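You operate a simulated robot arm through the tools that you are given. There is no shell and no other tool.

The job below is to be done with a simulated robot arm. You get a single attempt, and the scene is never put back.

TASK
Rinse the TANK cup, tip it out and put it back.
Fine: shut the tap. Set down upright: what you pick out.

Only the result counts: the job must be done as asked and must still hold three seconds after the hand-in. Knocking over, shifting, dropping, spilling or breaking anything else fails it.

THE ROBOT
A 6-joint arm with a two-finger gripper, fixed in place. Base frame: the origin is at the foot of the arm, x ahead of it, y to its left, z up; the work surface is at about z = 900. Lengths are in mm, angles in degrees, forces in N, time in s.
Its first joint turns from -166.0 to 166.0 degrees. Payload 3.43 kg.
The tool frame sits at the grasp point between the pads (the TCP): z along the fingers, y along the line on which they close. The tips reach 20 mm beyond it. The gripper opens to 190 mm. The gripper's body begins 248 mm behind the TCP.
Orientation is that of the tool frame in the base frame, as [roll, pitch, yaw] about the fixed x, y, z axes, in that order (R = Rz(yaw) Ry(pitch) Rx(roll)). With the fingers straight down and closing along the base's y, the tool's x points along the base's -x, its y along +y and its z along -z.

THE INTERFACE
- The arm moves only by the tool jog_arm. Its argument "plan" is a list that holds one entry, the list of rows, each a list of 6 numbers: the shift along the tool's x, y, z in mm, then the turn, a rotation vector about the tool's x, y, z in degrees. In form: [[[dx, dy, dz, wx, wy, wz], ...]]. A call has 1 to 20 rows; each row shifts and turns the commanded pose from where the row before left it, along the tool's axes as they then stand. "gripper" is the opening in per cent of the stroke, from 0 (shut) to 100 (fully open), set as the call begins (left out, the last holds). Each row takes 0.2 s and may step no farther than 50 mm and 8.6 degrees from the row before; otherwise, or with a gripper value out of range, the whole call is refused. A pose out of reach is approached as far as the arm can. The call stops where the force on the tool passes 40 N (or 10 N more than at its start, if that is more) or the arm is blocked; 0.2 s more then pass. Each finger travels about 45 mm/s and halts on what it meets, pressing with about 31 N; the grip force reading is that of the motor and also rises with nothing between the fingers. The clock runs only during rows and for 0.2 s after the last one: add rows that do not move to give the fingers time. The reply holds the time, the measured pose of the TCP, the force on the tool along the base axes, the opening and the grip force, in the units named above and with some noise, with the torque about the TCP (base axes, N m) and any sound that the robot's microphone picked up.
- Cameras (640 x 400 px; columns grow to the right, rows downward): "scene" is fixed at [390.3, -655.5, 1650.9]; the picture's right is [0.82, -0.57, 0.00], its down [-0.33, -0.49, -0.81] and it looks along [0.46, 0.66, -0.59] (base axes); focal length 346 px, centre (320, 200). "wrist" rides on the gripper at [70, -8, -288] in the tool frame; the picture's right is [0.12, 0.99, 0.00], its down [-0.96, 0.12, -0.25] and it looks along [-0.25, 0.03, 0.97] (tool axes); focal length 261 px, centre (320, 200). There is no depth. A picture from a camera that has moved, and an enlarged one, comes with that camera's place and axes in the base frame and with its lens. The place of the scene camera against the robot may be out by one fixed shift of up to 18 mm in any direction.
- grab_frame(camera): a new picture of that camera. The clock stands still meanwhile.
- raise_lower(by): slides the trunk up (or, below 0, down) by that many mm; the arm rides with it, the base frame stays. It gives what a move gives, with no picture.
- close_up(camera, box): a new picture of the part [left, top, right, bottom] of that camera's present view, enlarged. The clock stands still meanwhile.
- job_done(): hands the job in; it is judged then, once.

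Places have to be worked out from the pictures, the camera data and where the tool is seen. Open the gripper and draw the arm clear of the work before you hand the job in, unless the task says otherwise.

The tools are called as a command line: name --argument value ..., lists and objects as JSON in quotes. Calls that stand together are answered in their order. jog_arm: Moves the arm, as the interface text tells. Its arguments: {"type":"object","properties":{"plan":{"type":"array"},"gripper":{"type":"number"}},"required":["plan"]} The other tools are called the same way: raise_lower (by) slides the trunk up or down; grab_frame (camera) takes a picture; close_up (camera, box) takes an enlarged picture of a part of a camera's view; job_done () hands the job in.

At the start:

```text
clock: 0.0
eef_pos: [746.3, -64.0, 1178.7]
orientation: [179.9, 0.0, 179.9]
contact_force: [0.8, 1.1, 0.4]
moment: [0.0, 0.03, -0.01]
gripper_width: 190.1
finger_force: 0.1
trunk travel left (down, up): [-175.0, 65.0]
```

scene: 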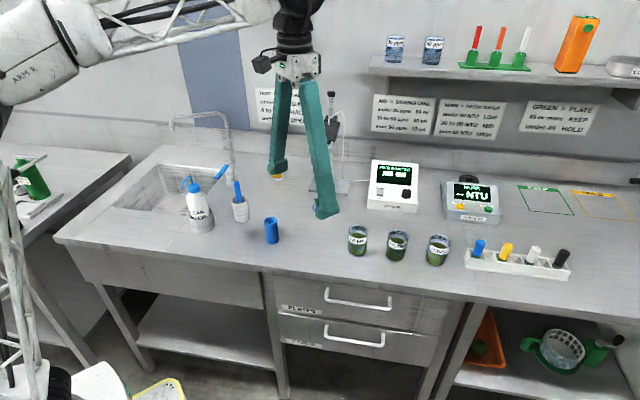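
wrist: 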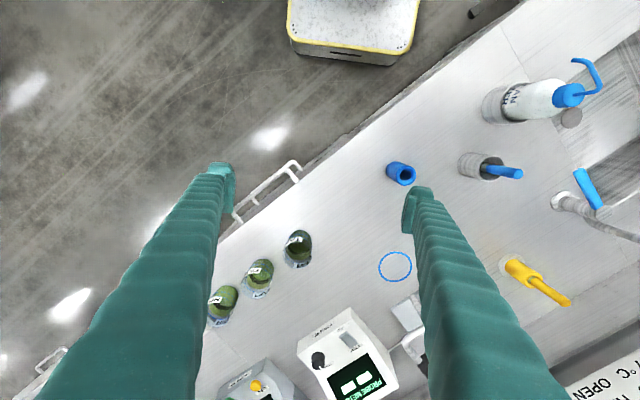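

I start by looking closely at the scene: the three labelled cups, the sink with its tap, and the signs on the wall.

close_up --camera "scene" --box '[330, 210, 470, 290]'

close_up --camera "scene" --box '[100, 90, 300, 250]'

close_up --camera "scene" --box '[240, 70, 440, 230]'

close_up --camera "scene" --box '[430, 80, 630, 230]'

close_up --camera "wrist" --box '[190, 210, 430, 400]'

close_up --camera "wrist" --box '[440, 40, 640, 320]'

```text
4.57 times, centred on (400, 250) of scene
camera zoom: at [390.3, -655.5, 1650.9], right [0.82, -0.57, 0.0], down [-0.33, -0.49, -0.81], along [0.46, 0.66, -0.59], focal length 1579 px, centre (-46, -29)
```

zoom: 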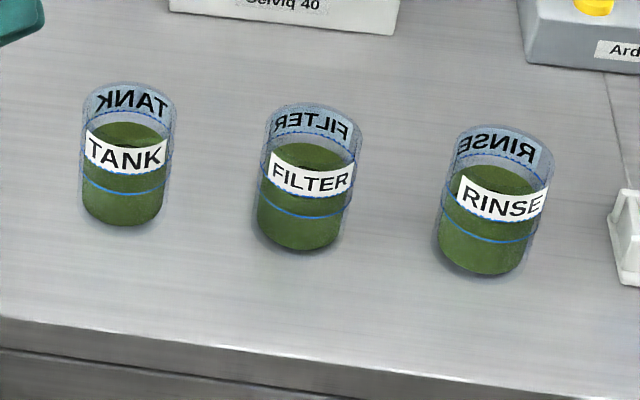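

```text
2.50 times, centred on (200, 170) of scene
camera zoom: at [390.3, -655.5, 1650.9], right [0.82, -0.57, 0.0], down [-0.33, -0.49, -0.81], along [0.46, 0.66, -0.59], focal length 864 px, centre (620, 275)
```

zoom: 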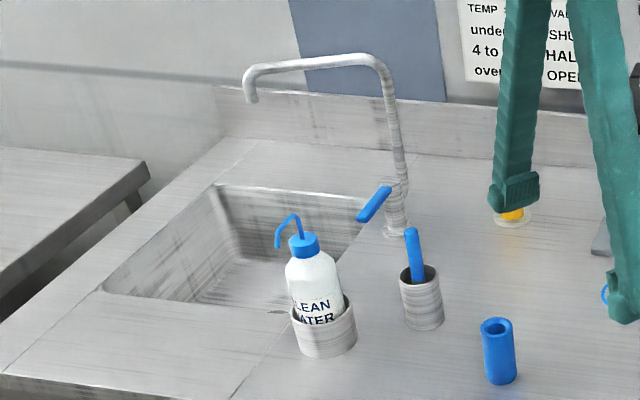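

```text
2.50 times, centred on (340, 150) of scene
camera zoom: at [390.3, -655.5, 1650.9], right [0.82, -0.57, 0.0], down [-0.33, -0.49, -0.81], along [0.46, 0.66, -0.59], focal length 864 px, centre (270, 325)
```

zoom: 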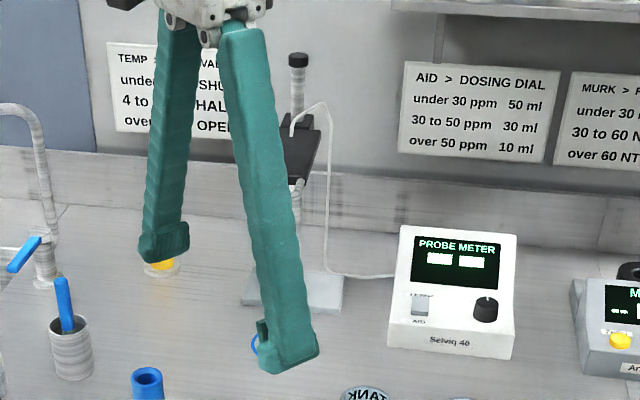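

```text
2.67 times, centred on (530, 155) of scene
camera zoom: at [390.3, -655.5, 1650.9], right [0.82, -0.57, 0.0], down [-0.33, -0.49, -0.81], along [0.46, 0.66, -0.59], focal length 921 px, centre (-240, 320)
```

zoom: 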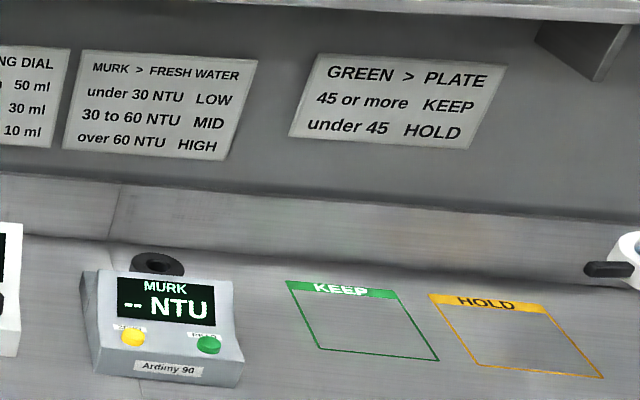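

```text
2.11 times, centred on (310, 305) of wrist
camera zoom: at [677.2, -73.2, 1465.2], right [-0.12, 0.99, 0.0], down [0.96, 0.12, 0.25], along [0.25, 0.03, -0.97], focal length 549 px, centre (341, -21)
```

zoom: 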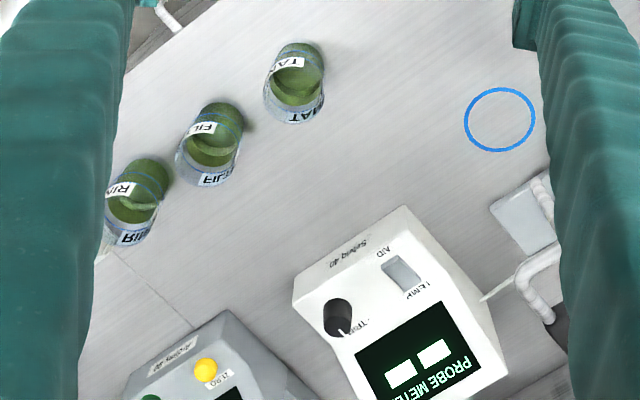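

```text
1.43 times, centred on (540, 180) of wrist
camera zoom: at [677.2, -73.2, 1465.2], right [-0.12, 0.99, 0.0], down [0.96, 0.12, 0.25], along [0.25, 0.03, -0.97], focal length 372 px, centre (6, 229)
```

zoom: 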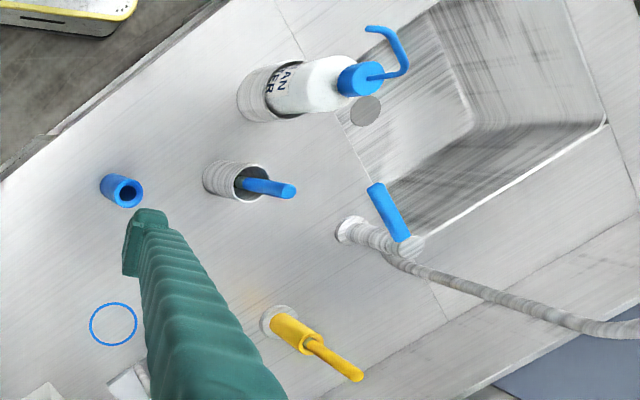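

The three cups stand along the front of the bench. TANK is at about (922, -90), FILTER at (1005, -177) and RINSE at (1083, -257). The tap column is near (755, 482), with a blue lever pointing to the front at about z = 970. I'll go up and over toward the sink so the wrist camera can see the tap, its lever and the spout.

jog_arm --plan '[[[10.6, 0, -30, 0, 0, 0], [10.6, 0, -30, 0, 0, 0], [10.6, 0, -30, 0, 0, 0], [10.6, 0, -30, 0, 0, 0], [10.6, 40, 0, 0, 0, 0], [10.6, 40, 0, 0, 0, 0], [10.6, 40, 0, 0, 0, 0], [10.6, 40, 0, 0, 0, 0], [10.6, 40, 0, 0, 0, 0], [10.6, 40, 0, 0, 0, 0], [0, 40, 0, 0, 0, 0], [0, 40, 0, 0, 0, 0], [0, 40, 0, 0, 0, 0], [0, 34, 0, 0, 0, 0]]]'

grab_frame --camera "wrist"

grab_frame --camera "scene"

```text
clock: 3.0
eef_pos: [641.2, 329.6, 1299.1]
orientation: [179.9, -0.1, -180.0]
contact_force: [-0.5, -0.7, 0.1]
moment: [0.15, -0.03, 0.01]
gripper_width: 190.1
finger_force: 0.1
trunk travel left (down, up): [-175.0, 65.0]
```

```text
taken
camera wrist: at [571.1, 320.9, 1585.7], right [-0.12, 0.99, 0.0], down [0.96, 0.12, 0.25], along [0.25, 0.03, -0.97], focal length 261 px, centre (320, 200)
```

wrist: 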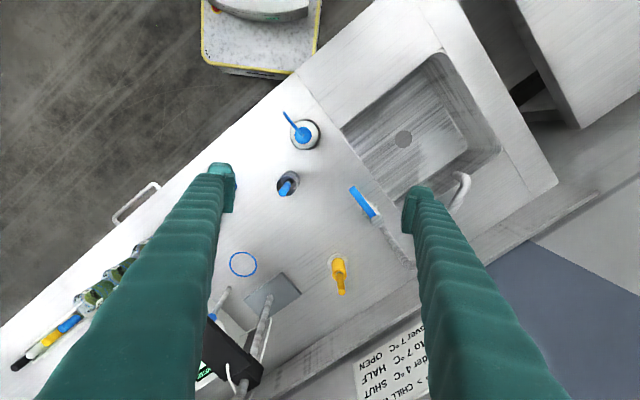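

```text
taken
```

scene: 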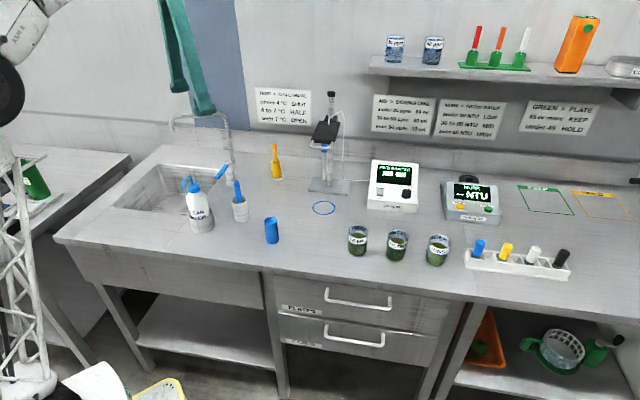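

The sink, its drain and the tap are visible now. I'll zoom in on the tap and the lever from both cameras.

close_up --camera "wrist" --box '[320, 120, 500, 280]'

close_up --camera "scene" --box '[150, 100, 270, 200]'

close_up --camera "scene" --box '[205, 150, 255, 190]'

```text
2.50 times, centred on (410, 200) of wrist
camera zoom: at [571.1, 320.9, 1585.7], right [-0.12, 0.99, 0.0], down [0.96, 0.12, 0.25], along [0.25, 0.03, -0.97], focal length 652 px, centre (95, 200)
```

zoom: 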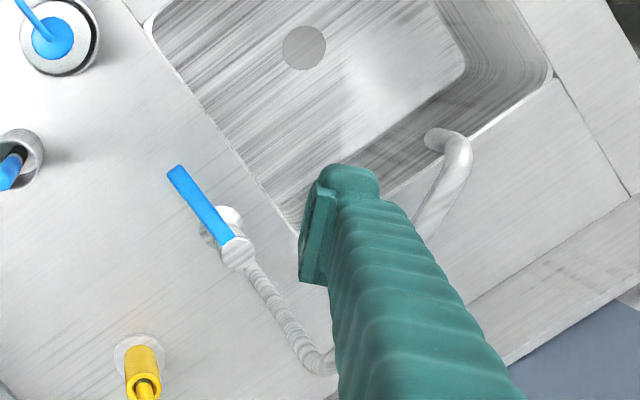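

```text
4.00 times, centred on (210, 150) of scene
camera zoom: at [390.3, -655.5, 1650.9], right [0.82, -0.57, 0.0], down [-0.33, -0.49, -0.81], along [0.46, 0.66, -0.59], focal length 1382 px, centre (760, 400)
```

zoom: 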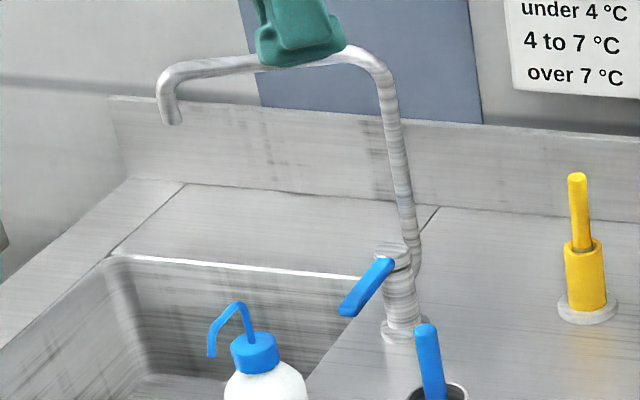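

```text
10.00 times, centred on (230, 170) of scene
camera zoom: at [390.3, -655.5, 1650.9], right [0.82, -0.57, 0.0], down [-0.33, -0.49, -0.81], along [0.46, 0.66, -0.59], focal length 3455 px, centre (1220, 500)
```

zoom: 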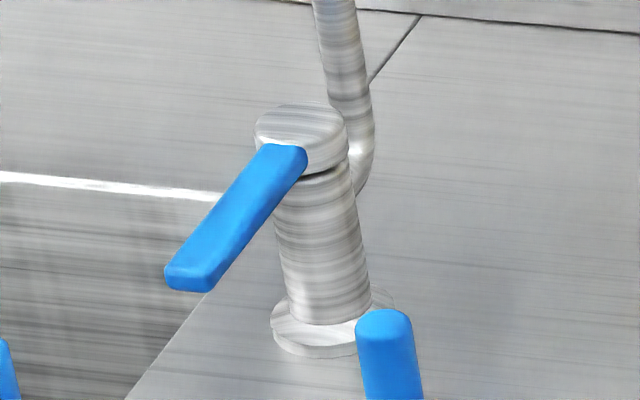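

The tap head is a cap centred near (762, 485, 985). Its blue lever is horizontal and about 100 mm long, pointing straight to the front with its tip near (690, 411). The spout end is near (613, 568, 1130), inside the sink. I'll narrow the gripper, turn it so the fingers straddle the lever, and hover above it for a closer look.

jog_arm --plan '[[[0, 0, 0, 0, 0, -7.4], [0, 0, 0, 0, 0, -7.3], [0, 0, 0, 0, 0, -7.3], [0, 0, 0, 0, 0, -7.3], [0, 0, 0, 0, 0, -7.3], [0, 0, 0, 0, 0, -7.3], [-27.3, 6.3, 0, 0, 0, 0], [-27.3, 6.3, 0, 0, 0, 0], [-27.3, 6.3, 0, 0, 0, 0], [-27.3, 6.3, 0, 0, 0, 0], [0, 0, 30, 0, 0, 0], [0, 0, 30, 0, 0, 0], [0, 0, 30, 0, 0, 0], [0, 0, 30, 0, 0, 0]]]' --gripper 32

grab_frame --camera "wrist"

grab_frame --camera "scene"

```text
clock: 6.0
eef_pos: [696.5, 418.9, 1162.1]
orientation: [-180.0, 0.0, -136.1]
contact_force: [-0.8, -0.2, 1.1]
moment: [0.0, -0.02, 0.0]
gripper_width: 60.5
finger_force: 0.1
out of reach, approached as far as the arm can: row 9, 10
trunk travel left (down, up): [-175.0, 65.0]
```

```text
taken
camera wrist: at [651.2, 363.8, 1447.6], right [-0.77, 0.63, 0.0], down [0.61, 0.75, 0.25], along [0.16, 0.19, -0.97], focal length 261 px, centre (320, 200)
```

wrist: 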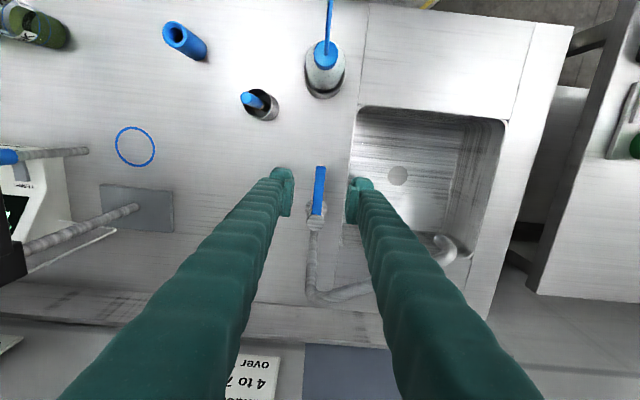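

```text
taken
```

scene: 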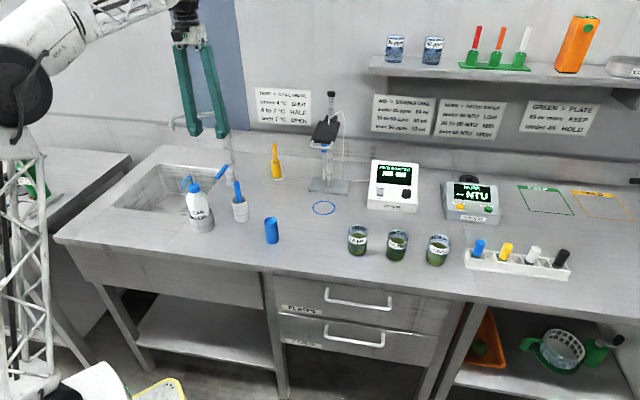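

The fingers straddle the lever: TCP is at (696.5, 418.9), the lever line runs through it, and the lever tip is near (693, 412). I'll descend to about z = 982, with force stops active, and look again.

jog_arm --plan '[[[0, 0, 30, 0, 0, 0], [0, 0, 30, 0, 0, 0], [0, 0, 30, 0, 0, 0], [-4, 0, 30, 0, 0, 0], [-4, 0, 30, 0, 0, 0], [0, 0, 15, 0, 0, 0], [0, 0, 15, 0, 0, 0]]]'

grab_frame --camera "wrist"

close_up --camera "scene" --box '[160, 100, 280, 200]'

```text
clock: 7.6
eef_pos: [701.0, 425.4, 982.5]
orientation: [-180.0, 0.0, -136.1]
contact_force: [-0.4, 0.4, -0.2]
moment: [-0.04, -0.01, 0.02]
gripper_width: 61.0
finger_force: 0.0
trunk travel left (down, up): [-175.0, 65.0]
```

```text
taken
camera wrist: at [656.6, 369.7, 1269.3], right [-0.77, 0.63, 0.0], down [0.61, 0.75, 0.25], along [0.16, 0.19, -0.97], focal length 261 px, centre (320, 200)
```

wrist: 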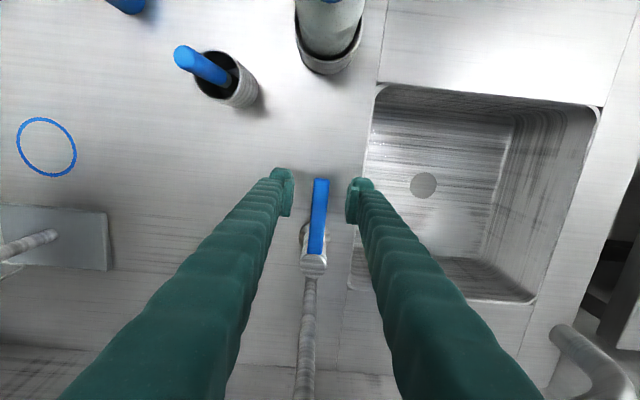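

```text
4.00 times, centred on (220, 150) of scene
camera zoom: at [390.3, -655.5, 1650.9], right [0.82, -0.57, 0.0], down [-0.33, -0.49, -0.81], along [0.46, 0.66, -0.59], focal length 1382 px, centre (720, 400)
```

zoom: 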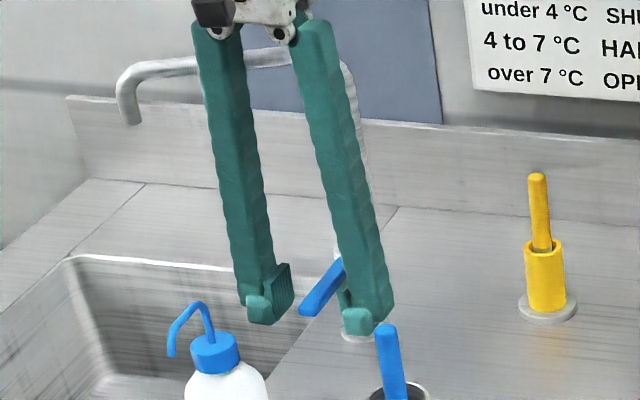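

The fingers straddle the lever with clear space on both sides. I'll narrow to about 34 mm and swing in an arc about the tap axis toward the sink, about 20°, to see whether the lever turns that way.

jog_arm --plan '[[[0, 0, 0, 0, 0, 0], [0, 0, 0, 0, 0, 0], [-0.3, 7.2, 0, 0, 0, 5], [-0.3, 7.2, 0, 0, 0, 5], [-0.3, 7.2, 0, 0, 0, 5], [-0.3, 7.2, 0, 0, 0, 5]]]' --gripper 18

grab_frame --camera "wrist"

close_up --camera "scene" --box '[160, 100, 280, 200]'

```text
clock: 8.9
eef_pos: [692.6, 439.3, 982.4]
orientation: [-179.5, 0.3, -151.8]
contact_force: [27.7, -31.1, -5.3]
moment: [0.75, -0.23, 1.1]
gripper_width: 56.0
finger_force: 18.6
trunk travel left (down, up): [-175.0, 65.0]
stopped in row 6: the force on the tool passed its limit at 44 N (the readings are from after the stop); the commanded pose is now the measured one
```

```text
taken
camera wrist: at [632.7, 400.1, 1268.9], right [-0.57, 0.82, -0.01], down [0.79, 0.56, 0.25], along [0.21, 0.14, -0.97], focal length 261 px, centre (320, 200)
```

wrist: 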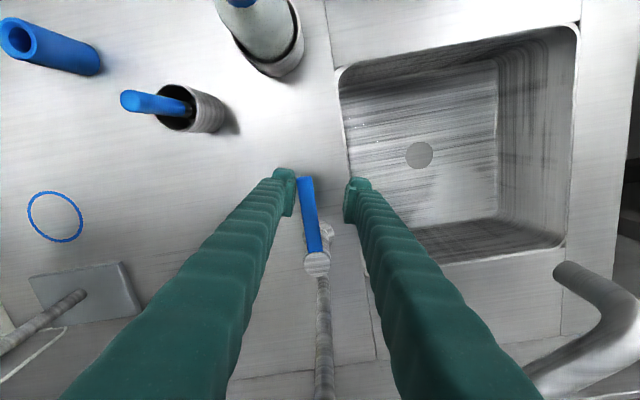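

```text
4.00 times, centred on (220, 150) of scene
camera zoom: at [390.3, -655.5, 1650.9], right [0.82, -0.57, 0.0], down [-0.33, -0.49, -0.81], along [0.46, 0.66, -0.59], focal length 1382 px, centre (720, 400)
```

zoom: 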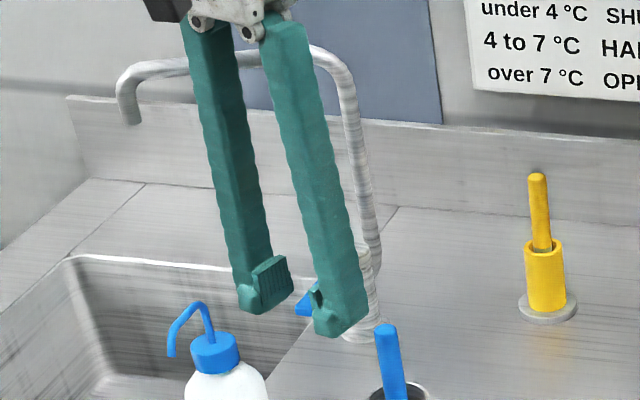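

The lever did not turn toward the sink: it resisted at 44 N and is still pointing straight to the front. I'll swing back and try the other way, to the right.

jog_arm --plan '[[[-0.3, -7.2, 0, 0, 0, -5], [-0.3, -7.2, 0, 0, 0, -5], [-0.3, -7.2, 0, 0, 0, -5], [0, 0, 0, 0, 0, 0]]]' --gripper 18

close_up --camera "wrist" --box '[240, 140, 400, 300]'

```text
clock: 9.9
eef_pos: [702.1, 426.5, 982.7]
orientation: [-179.9, 0.1, -136.6]
contact_force: [0.8, 0.1, 0.1]
moment: [-0.02, -0.01, -0.01]
gripper_width: 34.4
finger_force: 0.1
trunk travel left (down, up): [-175.0, 65.0]
```

```text
2.50 times, centred on (320, 220) of wrist
camera zoom: at [656.2, 371.3, 1269.4], right [-0.77, 0.64, 0.0], down [0.62, 0.74, 0.25], along [0.16, 0.19, -0.97], focal length 652 px, centre (320, 150)
```

zoom: 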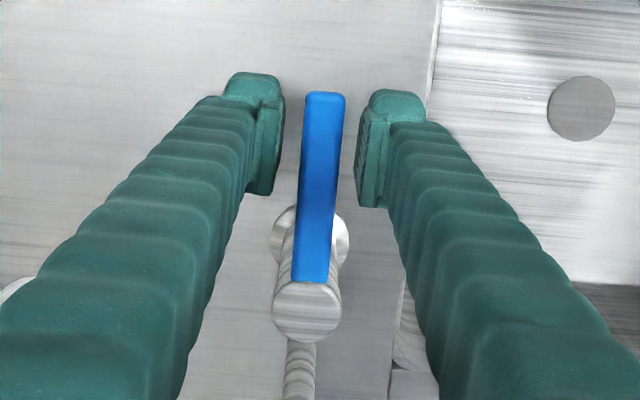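

The lever is centred again between the pads and free of force. Now I swing about 20° to the right.

jog_arm --plan '[[[-0.3, -7.2, 0, 0, 0, -5], [-0.3, -7.2, 0, 0, 0, -5], [-0.3, -7.2, 0, 0, 0, -5], [-0.3, -7.2, 0, 0, 0, -5]]]'

grab_frame --camera "wrist"

close_up --camera "scene" --box '[160, 100, 280, 200]'

```text
clock: 10.9
eef_pos: [724.7, 408.6, 984.5]
orientation: [-179.7, 0.0, -116.6]
contact_force: [-0.3, 0.0, 0.2]
moment: [-0.01, -0.05, -0.01]
gripper_width: 34.4
finger_force: 0.0
trunk travel left (down, up): [-175.0, 65.0]
```

```text
taken
camera wrist: at [699.8, 342.1, 1269.8], right [-0.94, 0.34, -0.01], down [0.33, 0.91, 0.25], along [0.09, 0.23, -0.97], focal length 261 px, centre (320, 200)
```

wrist: 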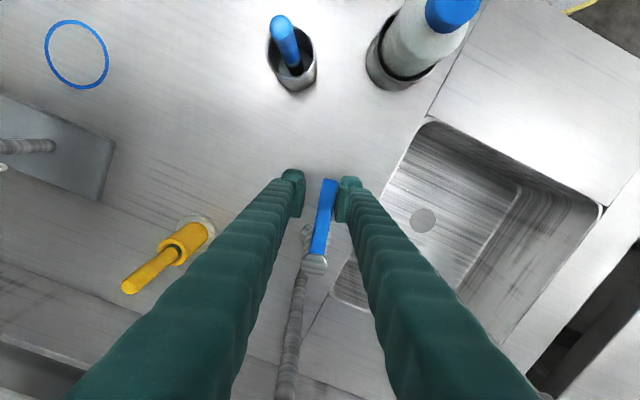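

```text
4.00 times, centred on (220, 150) of scene
camera zoom: at [390.3, -655.5, 1650.9], right [0.82, -0.57, 0.0], down [-0.33, -0.49, -0.81], along [0.46, 0.66, -0.59], focal length 1382 px, centre (720, 400)
```

zoom: 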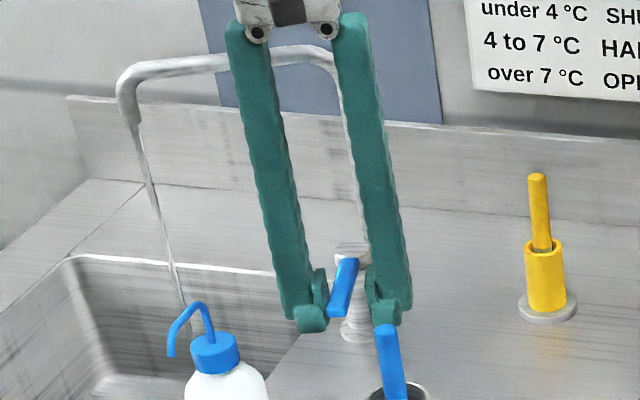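

Turning right opens it: water now runs from the spout into the sink, and straight to the front is shut. I'll open it a bit further for a proper flow, then back off the lever.

jog_arm --plan '[[[-0.3, -7.2, 0, 0, 0, -5], [-0.3, -7.2, 0, 0, 0, -5], [-0.3, -7.2, 0, 0, 0, -5], [-0.3, -7.2, 0, 0, 0, -5], [0, 0, 0, 0, 0, 0]]]'

grab_frame --camera "wrist"

close_up --camera "scene" --box '[140, 100, 260, 200]'

```text
clock: 12.1
eef_pos: [751.6, 401.0, 982.3]
orientation: [-179.8, -0.1, -96.7]
contact_force: [0.2, 0.4, 0.8]
moment: [-0.01, -0.02, 0.02]
gripper_width: 34.2
finger_force: 0.1
trunk travel left (down, up): [-175.0, 65.0]
```

```text
taken
camera wrist: at [751.4, 329.7, 1270.2], right [-1.0, 0.0, -0.01], down [0.0, 0.97, 0.25], along [0.0, 0.25, -0.97], focal length 261 px, centre (320, 200)
```

wrist: 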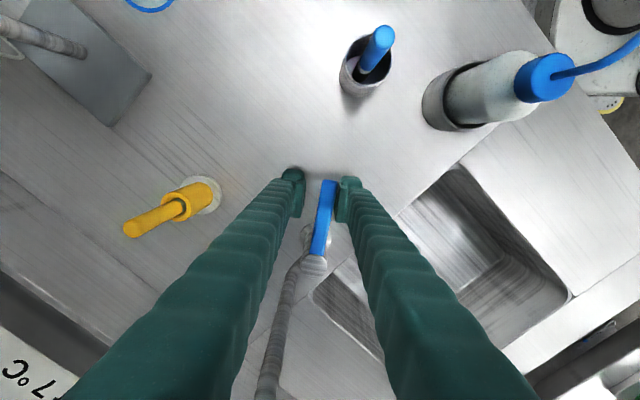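

```text
4.00 times, centred on (200, 150) of scene
camera zoom: at [390.3, -655.5, 1650.9], right [0.82, -0.57, 0.0], down [-0.33, -0.49, -0.81], along [0.46, 0.66, -0.59], focal length 1382 px, centre (800, 400)
```

zoom: 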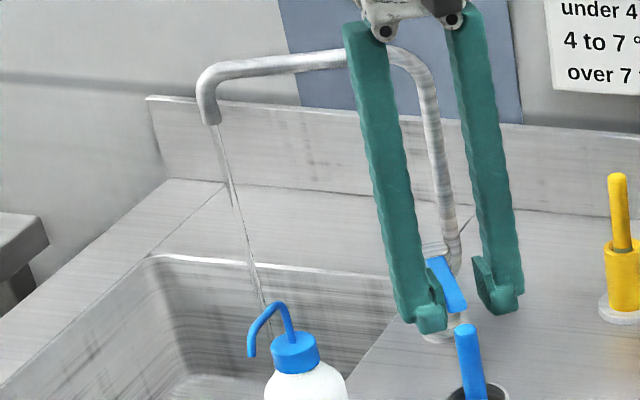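

The lever is turned about 32° and a steady stream runs into the sink. I'll open the fingers off the lever and rise straight up. Then I'll go around the front of the spout to a clear spot above the sink, where I can check the spout from close by and rehearse the pouring roll with an empty hand.

jog_arm --plan '[[[0, 0, 0, 0, 0, 0], [0, 0, -40, 0, 0, 0], [0, 0, -40, 0, 0, 0], [0, 0, -40, 0, 0, 7.9], [0, 0, -40, 0, 0, 7.9], [0, 0, -40, 0, 0, 7.9], [0, 0, 0, 0, 0, 7.9], [0, 0, 0, 0, 0, 7.8], [43, 10.8, 0, 0, 0, 0], [43, 10.8, 0, 0, 0, 0], [43, 10.8, 0, 0, 0, 0], [0, 40, 0, 0, 0, 0], [0, 40, 0, 0, 0, 0], [0, 40, 0, 0, 0, 0], [0, 40, 0, 0, 0, 0], [0, 40, 0, 0, 0, 0], [0, 40, 0, 0, 0, 0], [0, 40, 0, 0, 0, 0], [-35, 0, 0, 0, 0, 0], [-35, 0, 0, 0, 0, 0]]]' --gripper 32

grab_frame --camera "wrist"

grab_frame --camera "scene"

```text
clock: 16.3
eef_pos: [491.1, 584.5, 1183.0]
orientation: [-179.7, 0.2, -136.1]
contact_force: [-0.6, 0.0, 0.0]
moment: [0.12, -0.12, -0.02]
gripper_width: 60.9
finger_force: 0.1
trunk travel left (down, up): [-175.0, 65.0]
```

```text
taken
camera wrist: at [445.7, 530.0, 1469.3], right [-0.77, 0.63, -0.01], down [0.61, 0.75, 0.25], along [0.16, 0.19, -0.97], focal length 261 px, centre (320, 200)
```

wrist: 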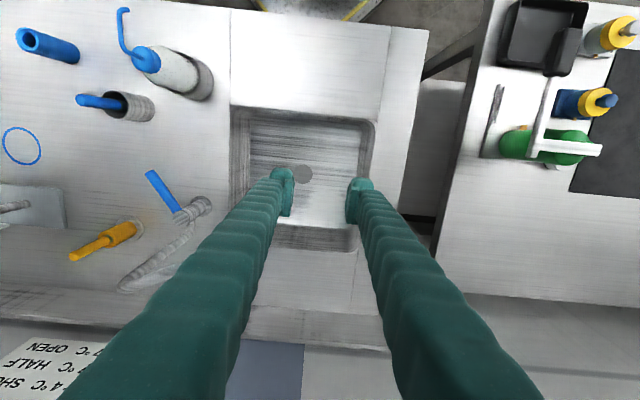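

```text
taken
```

scene: 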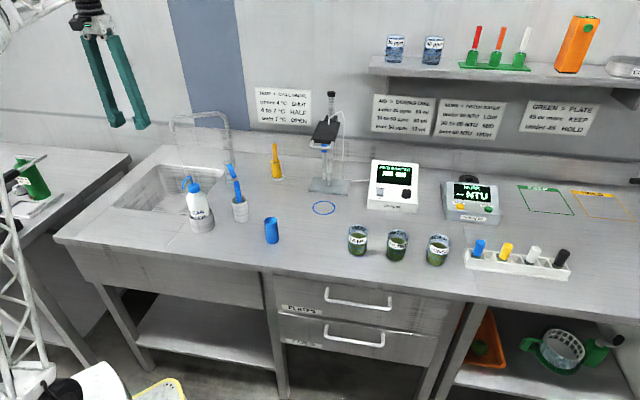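

I'm above the sink at (491, 584, 1183), and the sink opening spans roughly 300 mm by 300 mm around here. Now I'll tilt the tool up to about 20° below horizontal to check that this attitude is reachable.

jog_arm --plan '[[[0, 0, 0, 0, -7.8, 0], [0, 0, 0, 0, -7.8, 0], [0, 0, 0, 0, -7.8, 0], [0, 0, 0, 0, -7.8, 0], [0, 0, 0, 0, -7.8, 0], [0, 0, 0, 0, -7.8, 0], [0, 0, 0, 0, -7.8, 0], [0, 0, 0, 0, -7.8, 0], [0, 0, 0, 0, -7.6, 0]]]'

grab_frame --camera "scene"

grab_frame --camera "wrist"

```text
clock: 18.5
eef_pos: [487.5, 572.1, 1155.3]
orientation: [167.4, 65.4, -150.7]
contact_force: [0.5, 0.0, 0.1]
moment: [-0.01, 0.0, 0.02]
gripper_width: 60.5
finger_force: 0.1
trunk travel left (down, up): [-175.0, 65.0]
stopped in row 9: the arm was blocked; the commanded pose is now the measured one
```

```text
taken
```

scene: 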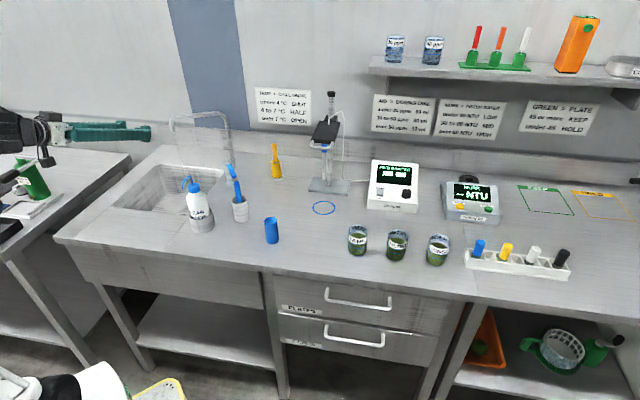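

```text
taken
camera wrist: at [275.8, 372.7, 1205.1], right [-0.69, 0.73, -0.02], down [0.11, 0.13, 0.99], along [0.72, 0.67, -0.17], focal length 261 px, centre (320, 200)
```

wrist: 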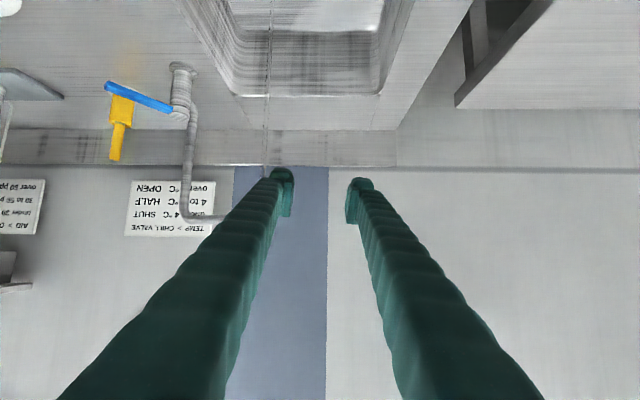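

The arm got to about 24° below horizontal but was blocked there, high up, where the wrist is nearly straight. Raising the trunk and working lower should bend the wrist more, so I'll raise the trunk fully and then bring the tool down to rehearse there.

raise_lower --by 65

jog_arm --plan '[[[18, 0, 8, 0, 0, -2], [18, 0, 8, 0, 0, -2], [18, 0, 8, 0, 0, -1.7], [18, 0, 8, 0, 0, 0], [18, 0, 8, 0, 0, 0], [18, 0, 8, 0, 0, 0]]]'

```text
clock: 19.5
eef_pos: [488.0, 572.7, 1218.5]
orientation: [167.5, 65.4, -150.8]
contact_force: [-0.2, -0.5, 0.5]
moment: [0.0, 0.02, -0.01]
gripper_width: 60.7
finger_force: 0.0
trunk travel left (down, up): [-240.0, 0.0]
```

```text
clock: 20.9
eef_pos: [484.8, 575.4, 1100.7]
orientation: [-179.8, 66.1, -136.9]
contact_force: [0.1, -0.9, 0.8]
moment: [0.0, 0.0, 0.04]
gripper_width: 60.9
finger_force: 0.0
trunk travel left (down, up): [-240.0, 0.0]
```

The tool is now 24° below horizontal, square to the bench, at (485, 575, 1101). I'll rehearse the pouring roll with the empty hand, 136° toward the left.

jog_arm --plan '[[[0, 0, 0, 0, 0, -8.5], [0, 0, 0, 0, 0, -8.5], [0, 0, 0, 0, 0, -8.5], [0, 0, 0, 0, 0, -8.5], [0, 0, 0, 0, 0, -8.5], [0, 0, 0, 0, 0, -8.5], [0, 0, 0, 0, 0, -8.5], [0, 0, 0, 0, 0, -8.5], [0, 0, 0, 0, 0, -8.5], [0, 0, 0, 0, 0, -8.5], [0, 0, 0, 0, 0, -8.5], [0, 0, 0, 0, 0, -8.5], [0, 0, 0, 0, 0, -8.5], [0, 0, 0, 0, 0, -8.5], [0, 0, 0, 0, 0, -8.5], [0, 0, 0, 0, 0, -8.5]]]'

grab_frame --camera "wrist"

```text
clock: 24.3
eef_pos: [485.6, 575.1, 1101.7]
orientation: [-122.7, -41.2, -24.2]
contact_force: [0.1, 0.0, -0.1]
moment: [0.01, 0.0, 0.03]
gripper_width: 60.7
finger_force: 0.0
trunk travel left (down, up): [-240.0, 0.0]
```

```text
taken
camera wrist: at [339.8, 380.5, 1268.5], right [0.36, -0.75, -0.55], down [-0.79, 0.06, -0.61], along [0.49, 0.66, -0.57], focal length 261 px, centre (320, 200)
```

wrist: 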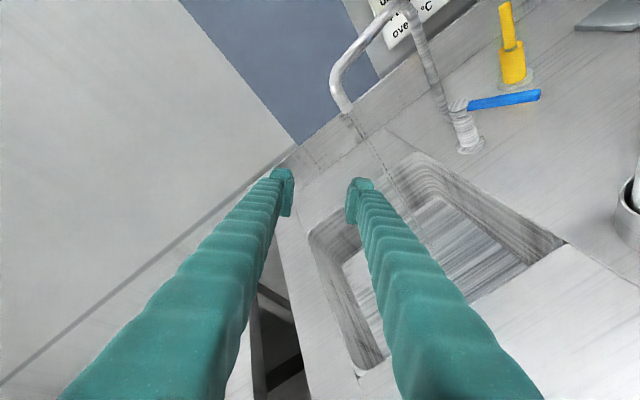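

The roll works fully, with no drift. From this view the spout outlet is at about (608, 569, 1128), and the stream falls straight into the sink. I'll roll back level and open the gripper to about 110 mm.

jog_arm --plan '[[[0, 0, 0, 0, 0, 8.5], [0, 0, 0, 0, 0, 8.5], [0, 0, 0, 0, 0, 8.5], [0, 0, 0, 0, 0, 8.5], [0, 0, 0, 0, 0, 8.5], [0, 0, 0, 0, 0, 8.5], [0, 0, 0, 0, 0, 8.5], [0, 0, 0, 0, 0, 8.5], [0, 0, 0, 0, 0, 8.5], [0, 0, 0, 0, 0, 8.5], [0, 0, 0, 0, 0, 8.5], [0, 0, 0, 0, 0, 8.5], [0, 0, 0, 0, 0, 8.5], [0, 0, 0, 0, 0, 8.5], [0, 0, 0, 0, 0, 8.5], [0, 0, 0, 0, 0, 8.5]]]' --gripper 58

```text
clock: 27.7
eef_pos: [484.9, 574.9, 1100.8]
orientation: [179.9, 66.1, -137.2]
contact_force: [0.3, 0.3, -0.1]
moment: [0.01, -0.01, -0.01]
gripper_width: 110.5
finger_force: 0.0
trunk travel left (down, up): [-240.0, 0.0]
```

The tool is level again at (485, 575, 1101). Now I'll swing right at a safe height, over the bottle and the brush pot, toward the TANK cup.

jog_arm --plan '[[[-13.05, -45.4, -1.43, 2.777, 0, 1.236], [-12.88, -45.4, -1.79, 2.777, 0, 1.236], [-12.76, -45.4, -2.07, 2.777, 0, 1.236], [-12.64, -45.4, -2.34, 2.777, 0, 1.236], [-1.06, -45.5, 2.38, 2.777, 0, 1.236], [-0.94, -45.5, 2.1, 2.777, 0, 1.236], [-0.81, -45.6, 1.83, 2.777, 0, 1.236], [-0.69, -45.6, 1.55, 2.777, 0, 1.236], [-0.53, -45.6, 1.19, 2.777, 0, 1.236], [-0.41, -45.6, 0.91, 2.777, 0, 1.236], [-0.24, -45.6, 0.55, 2.777, 0, 1.236], [-0.12, -45.6, 0.27, 2.777, 0, 1.236], [0, -45.6, 0, 2.777, 0, 1.236], [0.16, -45.6, -0.37, 2.777, 0, 1.236], [0.28, -45.6, -0.64, 2.777, 0, 1.236], [0.41, -45.6, -0.91, 2.777, 0, 1.236]]]'

grab_frame --camera "wrist"

grab_frame --camera "scene"

```text
clock: 31.1
eef_pos: [749.2, -58.8, 1145.6]
orientation: [-179.6, 66.0, 174.2]
contact_force: [-0.2, 0.3, -1.2]
moment: [0.02, 0.01, -0.04]
gripper_width: 110.2
finger_force: 0.0
out of reach, approached as far as the arm can: row 15, 16
trunk travel left (down, up): [-240.0, 0.0]
```

```text
taken
camera wrist: at [459.6, -35.7, 1197.1], right [0.06, 0.99, -0.11], down [0.18, 0.1, 0.98], along [0.98, -0.08, -0.17], focal length 261 px, centre (320, 200)
```

wrist: 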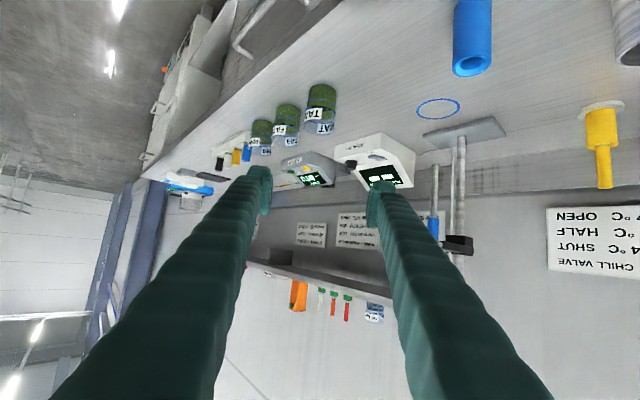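

```text
taken
```

scene: 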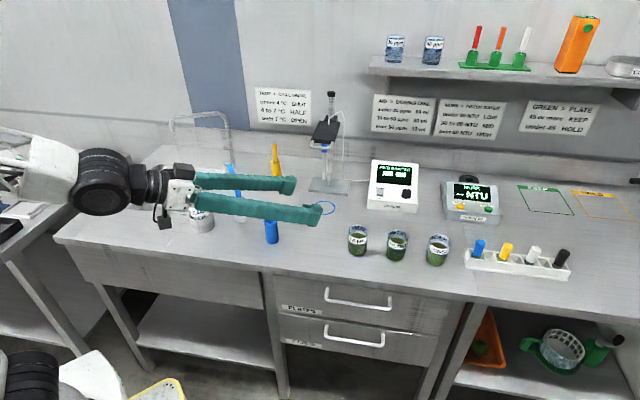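

The swing ended at (749, -59, 1146), pointing at the cups. The wrist view puts TANK at about (922, -91), which agrees with my earlier estimate. I'll lower to about z = 945, still well short of the cup, and check the alignment.

jog_arm --plan '[[[23.2, -1.8, 10.3, 0, 0, 0], [23.2, -1.8, 10.3, 0, 0, 0], [23.2, -1.8, 10.3, 0, 0, 0], [23.2, -1.8, 10.3, 0, 0, 0], [23.2, -1.8, 10.3, 0, 0, 0], [23.2, -1.8, 10.3, 0, 0, 0], [23.2, -1.8, 10.3, 0, 0, 0], [21, -1.8, 9.3, 0, 0, 0]]]'

grab_frame --camera "wrist"

close_up --camera "scene" --box '[240, 180, 460, 310]'

```text
clock: 32.9
eef_pos: [812.0, -17.3, 990.3]
orientation: [-179.7, 65.8, 174.2]
contact_force: [0.2, -0.7, 0.2]
moment: [0.04, 0.06, 0.06]
gripper_width: 110.1
finger_force: 0.2
out of reach, approached as far as the arm can: row 1, 2, 3, 4, 5, 6, 7, 8
trunk travel left (down, up): [-240.0, 0.0]
```

```text
taken
camera wrist: at [521.9, 6.4, 1043.0], right [0.06, 0.99, -0.11], down [0.18, 0.1, 0.98], along [0.98, -0.08, -0.17], focal length 261 px, centre (320, 200)
```

wrist: 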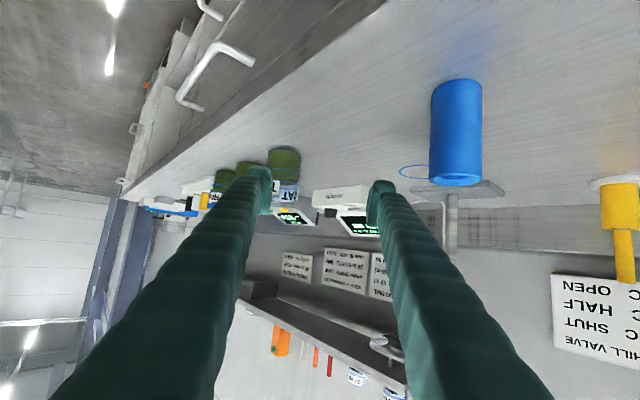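

```text
2.91 times, centred on (350, 245) of scene
camera zoom: at [390.3, -655.5, 1650.9], right [0.82, -0.57, 0.0], down [-0.33, -0.49, -0.81], along [0.46, 0.66, -0.59], focal length 1005 px, centre (233, 69)
```

zoom: 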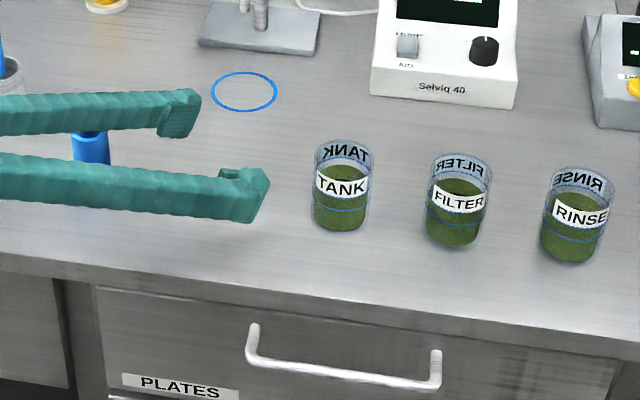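

Those rows were limited, ending at (812, -17, 990). The pattern suggests a wrist joint sits at its limit when the tool points exactly radially, while it had room when the tool pointed to the right of radial. I'll turn the tool about 20° to the right, then lower and shift into line with TANK.

jog_arm --plan '[[[0, 0, 0, 3.65, 0, 1.63], [0, 0, 0, 3.65, 0, 1.63], [0, 0, 0, 3.65, 0, 1.63], [0, 0, 0, 3.65, 0, 1.63], [0, 0, 0, 3.65, 0, 1.63]]]'

grab_frame --camera "wrist"

```text
clock: 34.1
eef_pos: [810.1, -16.3, 990.4]
orientation: [179.8, 66.0, 154.2]
contact_force: [0.7, 0.2, 0.3]
moment: [0.02, 0.02, 0.08]
gripper_width: 110.1
finger_force: 0.0
trunk travel left (down, up): [-240.0, 0.0]
```

```text
taken
camera wrist: at [545.7, 102.6, 1041.4], right [0.39, 0.91, -0.11], down [0.2, 0.03, 0.98], along [0.9, -0.4, -0.17], focal length 261 px, centre (320, 200)
```

wrist: 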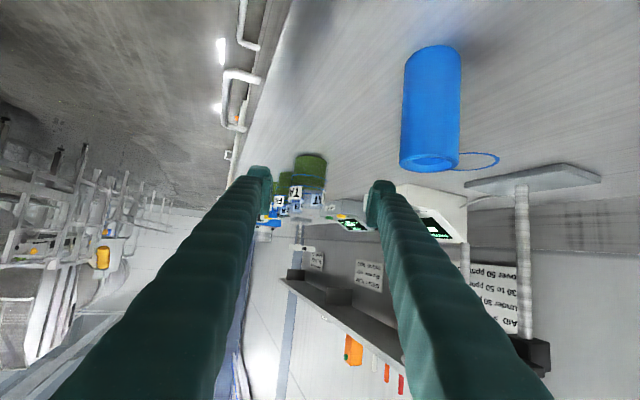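

The pose is clean now, with no limit: (810, -16, 990), pointing 26° to the right. I'll zoom on TANK through the wrist camera to fix its exact place before closing in.

close_up --camera "wrist" --box '[240, 130, 400, 230]'

close_up --camera "scene" --box '[230, 190, 390, 290]'

```text
4.00 times, centred on (320, 180) of wrist
camera zoom: at [545.7, 102.6, 1041.4], right [0.39, 0.91, -0.11], down [0.2, 0.03, 0.98], along [0.9, -0.4, -0.17], focal length 1043 px, centre (320, 280)
```

zoom: 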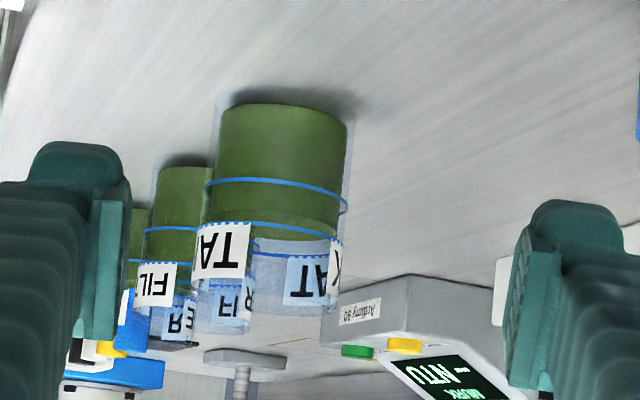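

```text
4.00 times, centred on (310, 240) of scene
camera zoom: at [390.3, -655.5, 1650.9], right [0.82, -0.57, 0.0], down [-0.33, -0.49, -0.81], along [0.46, 0.66, -0.59], focal length 1382 px, centre (360, 40)
```

zoom: 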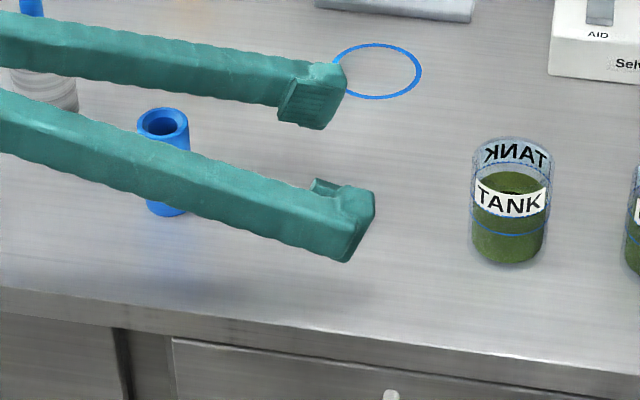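

The zoom puts the TANK axis at about (923, -91), 57 mm across and about 83 mm tall, with liquid up to about z = 950. I'll shift 18 mm right and advance at this height, so the fingers straddle the cup before lowering.

jog_arm --plan '[[[0, -9, 0, 0, 0, 0], [0, -9, 0, 0, 0, 0], [-10.9, 0, 24.5, 0, 0, 0], [-10.9, 0, 24.5, 0, 0, 0], [0, 0, 0, 0, 0, 0]]]'

close_up --camera "wrist" --box '[220, 120, 420, 245]'

close_up --camera "scene" --box '[230, 190, 390, 290]'

```text
clock: 35.3
eef_pos: [851.7, -55.4, 990.1]
orientation: [179.8, 66.0, 154.0]
contact_force: [0.1, 0.9, -0.5]
moment: [0.02, 0.02, -0.01]
gripper_width: 110.1
finger_force: 0.1
trunk travel left (down, up): [-240.0, 0.0]
```

```text
3.20 times, centred on (320, 182) of wrist
camera zoom: at [586.3, 63.1, 1041.0], right [0.39, 0.92, -0.11], down [0.2, 0.03, 0.98], along [0.9, -0.4, -0.17], focal length 834 px, centre (320, 256)
```

zoom: 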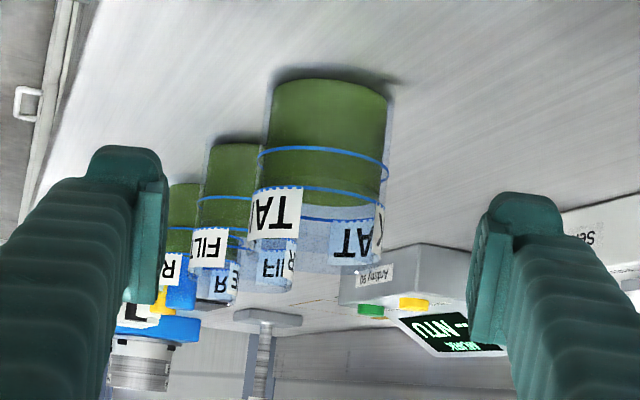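

```text
4.00 times, centred on (310, 240) of scene
camera zoom: at [390.3, -655.5, 1650.9], right [0.82, -0.57, 0.0], down [-0.33, -0.49, -0.81], along [0.46, 0.66, -0.59], focal length 1382 px, centre (360, 40)
```

zoom: 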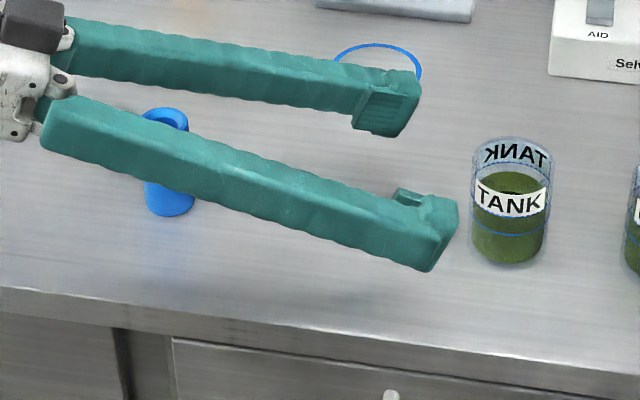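

The cup sits centred between the fingers, with lateral error under about 2 mm and 78 mm still to go. I'll advance those 78 mm and then lower 46 mm around the cup.

jog_arm --plan '[[[-10.6, 0, 23.8, 0, 0, 0], [-10.6, 0, 23.8, 0, 0, 0], [-10.5, 0, 23.6, 0, 0, 0], [0, 0, 0, 0, 0, 0], [14, 0, 6.2, 0, 0, 0], [14, 0, 6.2, 0, 0, 0], [14, 0, 6.2, 0, 0, 0], [0, 0, 0, 0, 0, 0]]]'

close_up --camera "wrist" --box '[220, 100, 420, 225]'

close_up --camera "scene" --box '[290, 190, 450, 290]'

```text
clock: 37.1
eef_pos: [922.0, -88.4, 944.2]
orientation: [179.9, 66.0, 154.1]
contact_force: [0.2, -0.3, -0.6]
moment: [0.0, 0.03, 0.0]
gripper_width: 110.0
finger_force: 0.0
trunk travel left (down, up): [-240.0, 0.0]
```

```text
3.20 times, centred on (320, 162) of wrist
camera zoom: at [656.7, 29.5, 995.4], right [0.39, 0.92, -0.11], down [0.2, 0.03, 0.98], along [0.9, -0.4, -0.17], focal length 834 px, centre (320, 320)
```

zoom: 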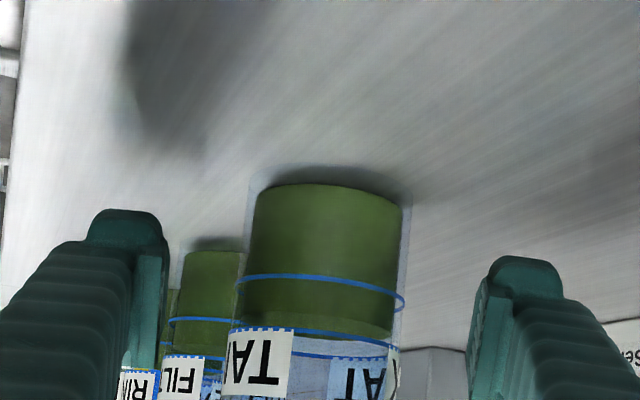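

```text
4.00 times, centred on (370, 240) of scene
camera zoom: at [390.3, -655.5, 1650.9], right [0.82, -0.57, 0.0], down [-0.33, -0.49, -0.81], along [0.46, 0.66, -0.59], focal length 1382 px, centre (120, 40)
```

zoom: 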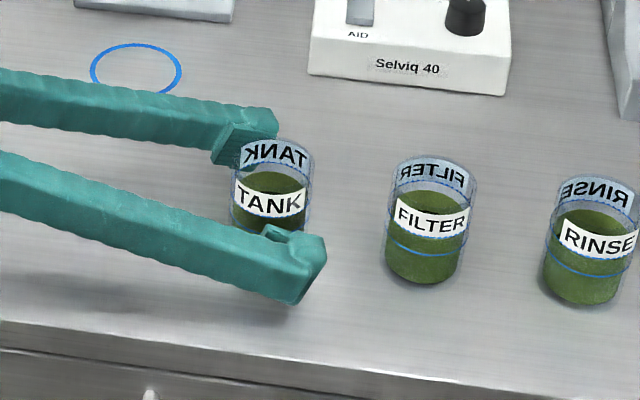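

TCP is at (922, -88, 944) with the cup between the pads and about 3 mm further ahead. I'll make that small correction and close on the cup.

jog_arm --plan '[[[-1.2, -2, 2.7, 0, 0, 0], [0, 0, 0, 0, 0, 0], [0, 0, 0, 0, 0, 0]]]'

jog_arm --plan '[[[0, 0, 0, 0, 0, 0], [0, 0, 0, 0, 0, 0], [0, 0, 0, 0, 0, 0], [0, 0, 0, 0, 0, 0], [0, 0, 0, 0, 0, 0], [0, 0, 0, 0, 0, 0]]]' --gripper 20

close_up --camera "wrist" --box '[220, 100, 420, 225]'

close_up --camera "scene" --box '[290, 190, 450, 290]'

```text
clock: 37.9
eef_pos: [924.4, -93.2, 944.5]
orientation: [179.9, 66.0, 154.1]
contact_force: [0.5, 0.3, 0.4]
moment: [0.01, 0.01, -0.01]
gripper_width: 110.2
finger_force: 0.0
trunk travel left (down, up): [-240.0, 0.0]
```

```text
clock: 39.3
eef_pos: [923.5, -92.4, 944.0]
orientation: [179.9, 66.0, 154.0]
contact_force: [1.0, -0.1, 0.2]
moment: [0.04, -0.04, 0.04]
gripper_width: 58.0
finger_force: 31.5
trunk travel left (down, up): [-240.0, 0.0]
```

```text
3.20 times, centred on (320, 162) of wrist
camera zoom: at [658.5, 26.4, 995.3], right [0.39, 0.92, -0.11], down [0.2, 0.03, 0.98], along [0.9, -0.4, -0.17], focal length 834 px, centre (320, 320)
```

zoom: 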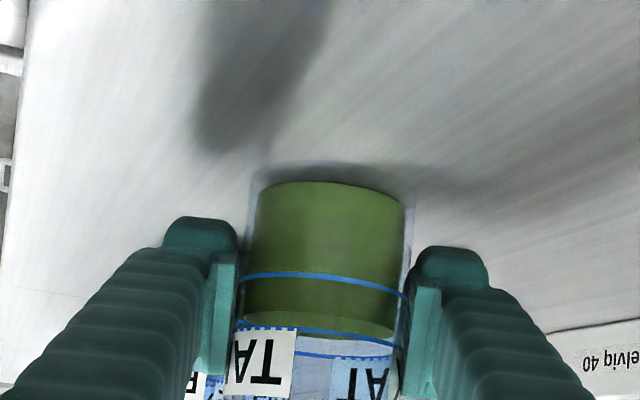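

```text
4.00 times, centred on (370, 240) of scene
camera zoom: at [390.3, -655.5, 1650.9], right [0.82, -0.57, 0.0], down [-0.33, -0.49, -0.81], along [0.46, 0.66, -0.59], focal length 1382 px, centre (120, 40)
```

zoom: 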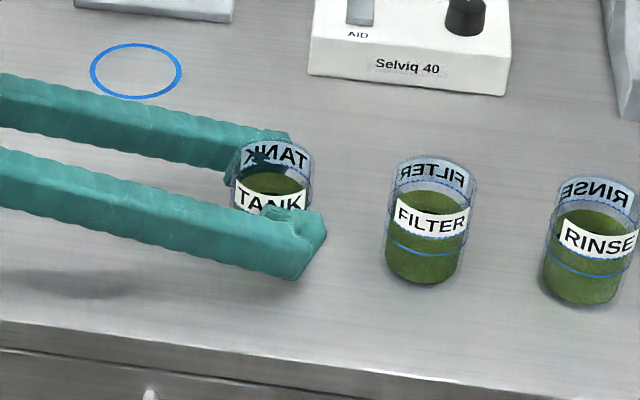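

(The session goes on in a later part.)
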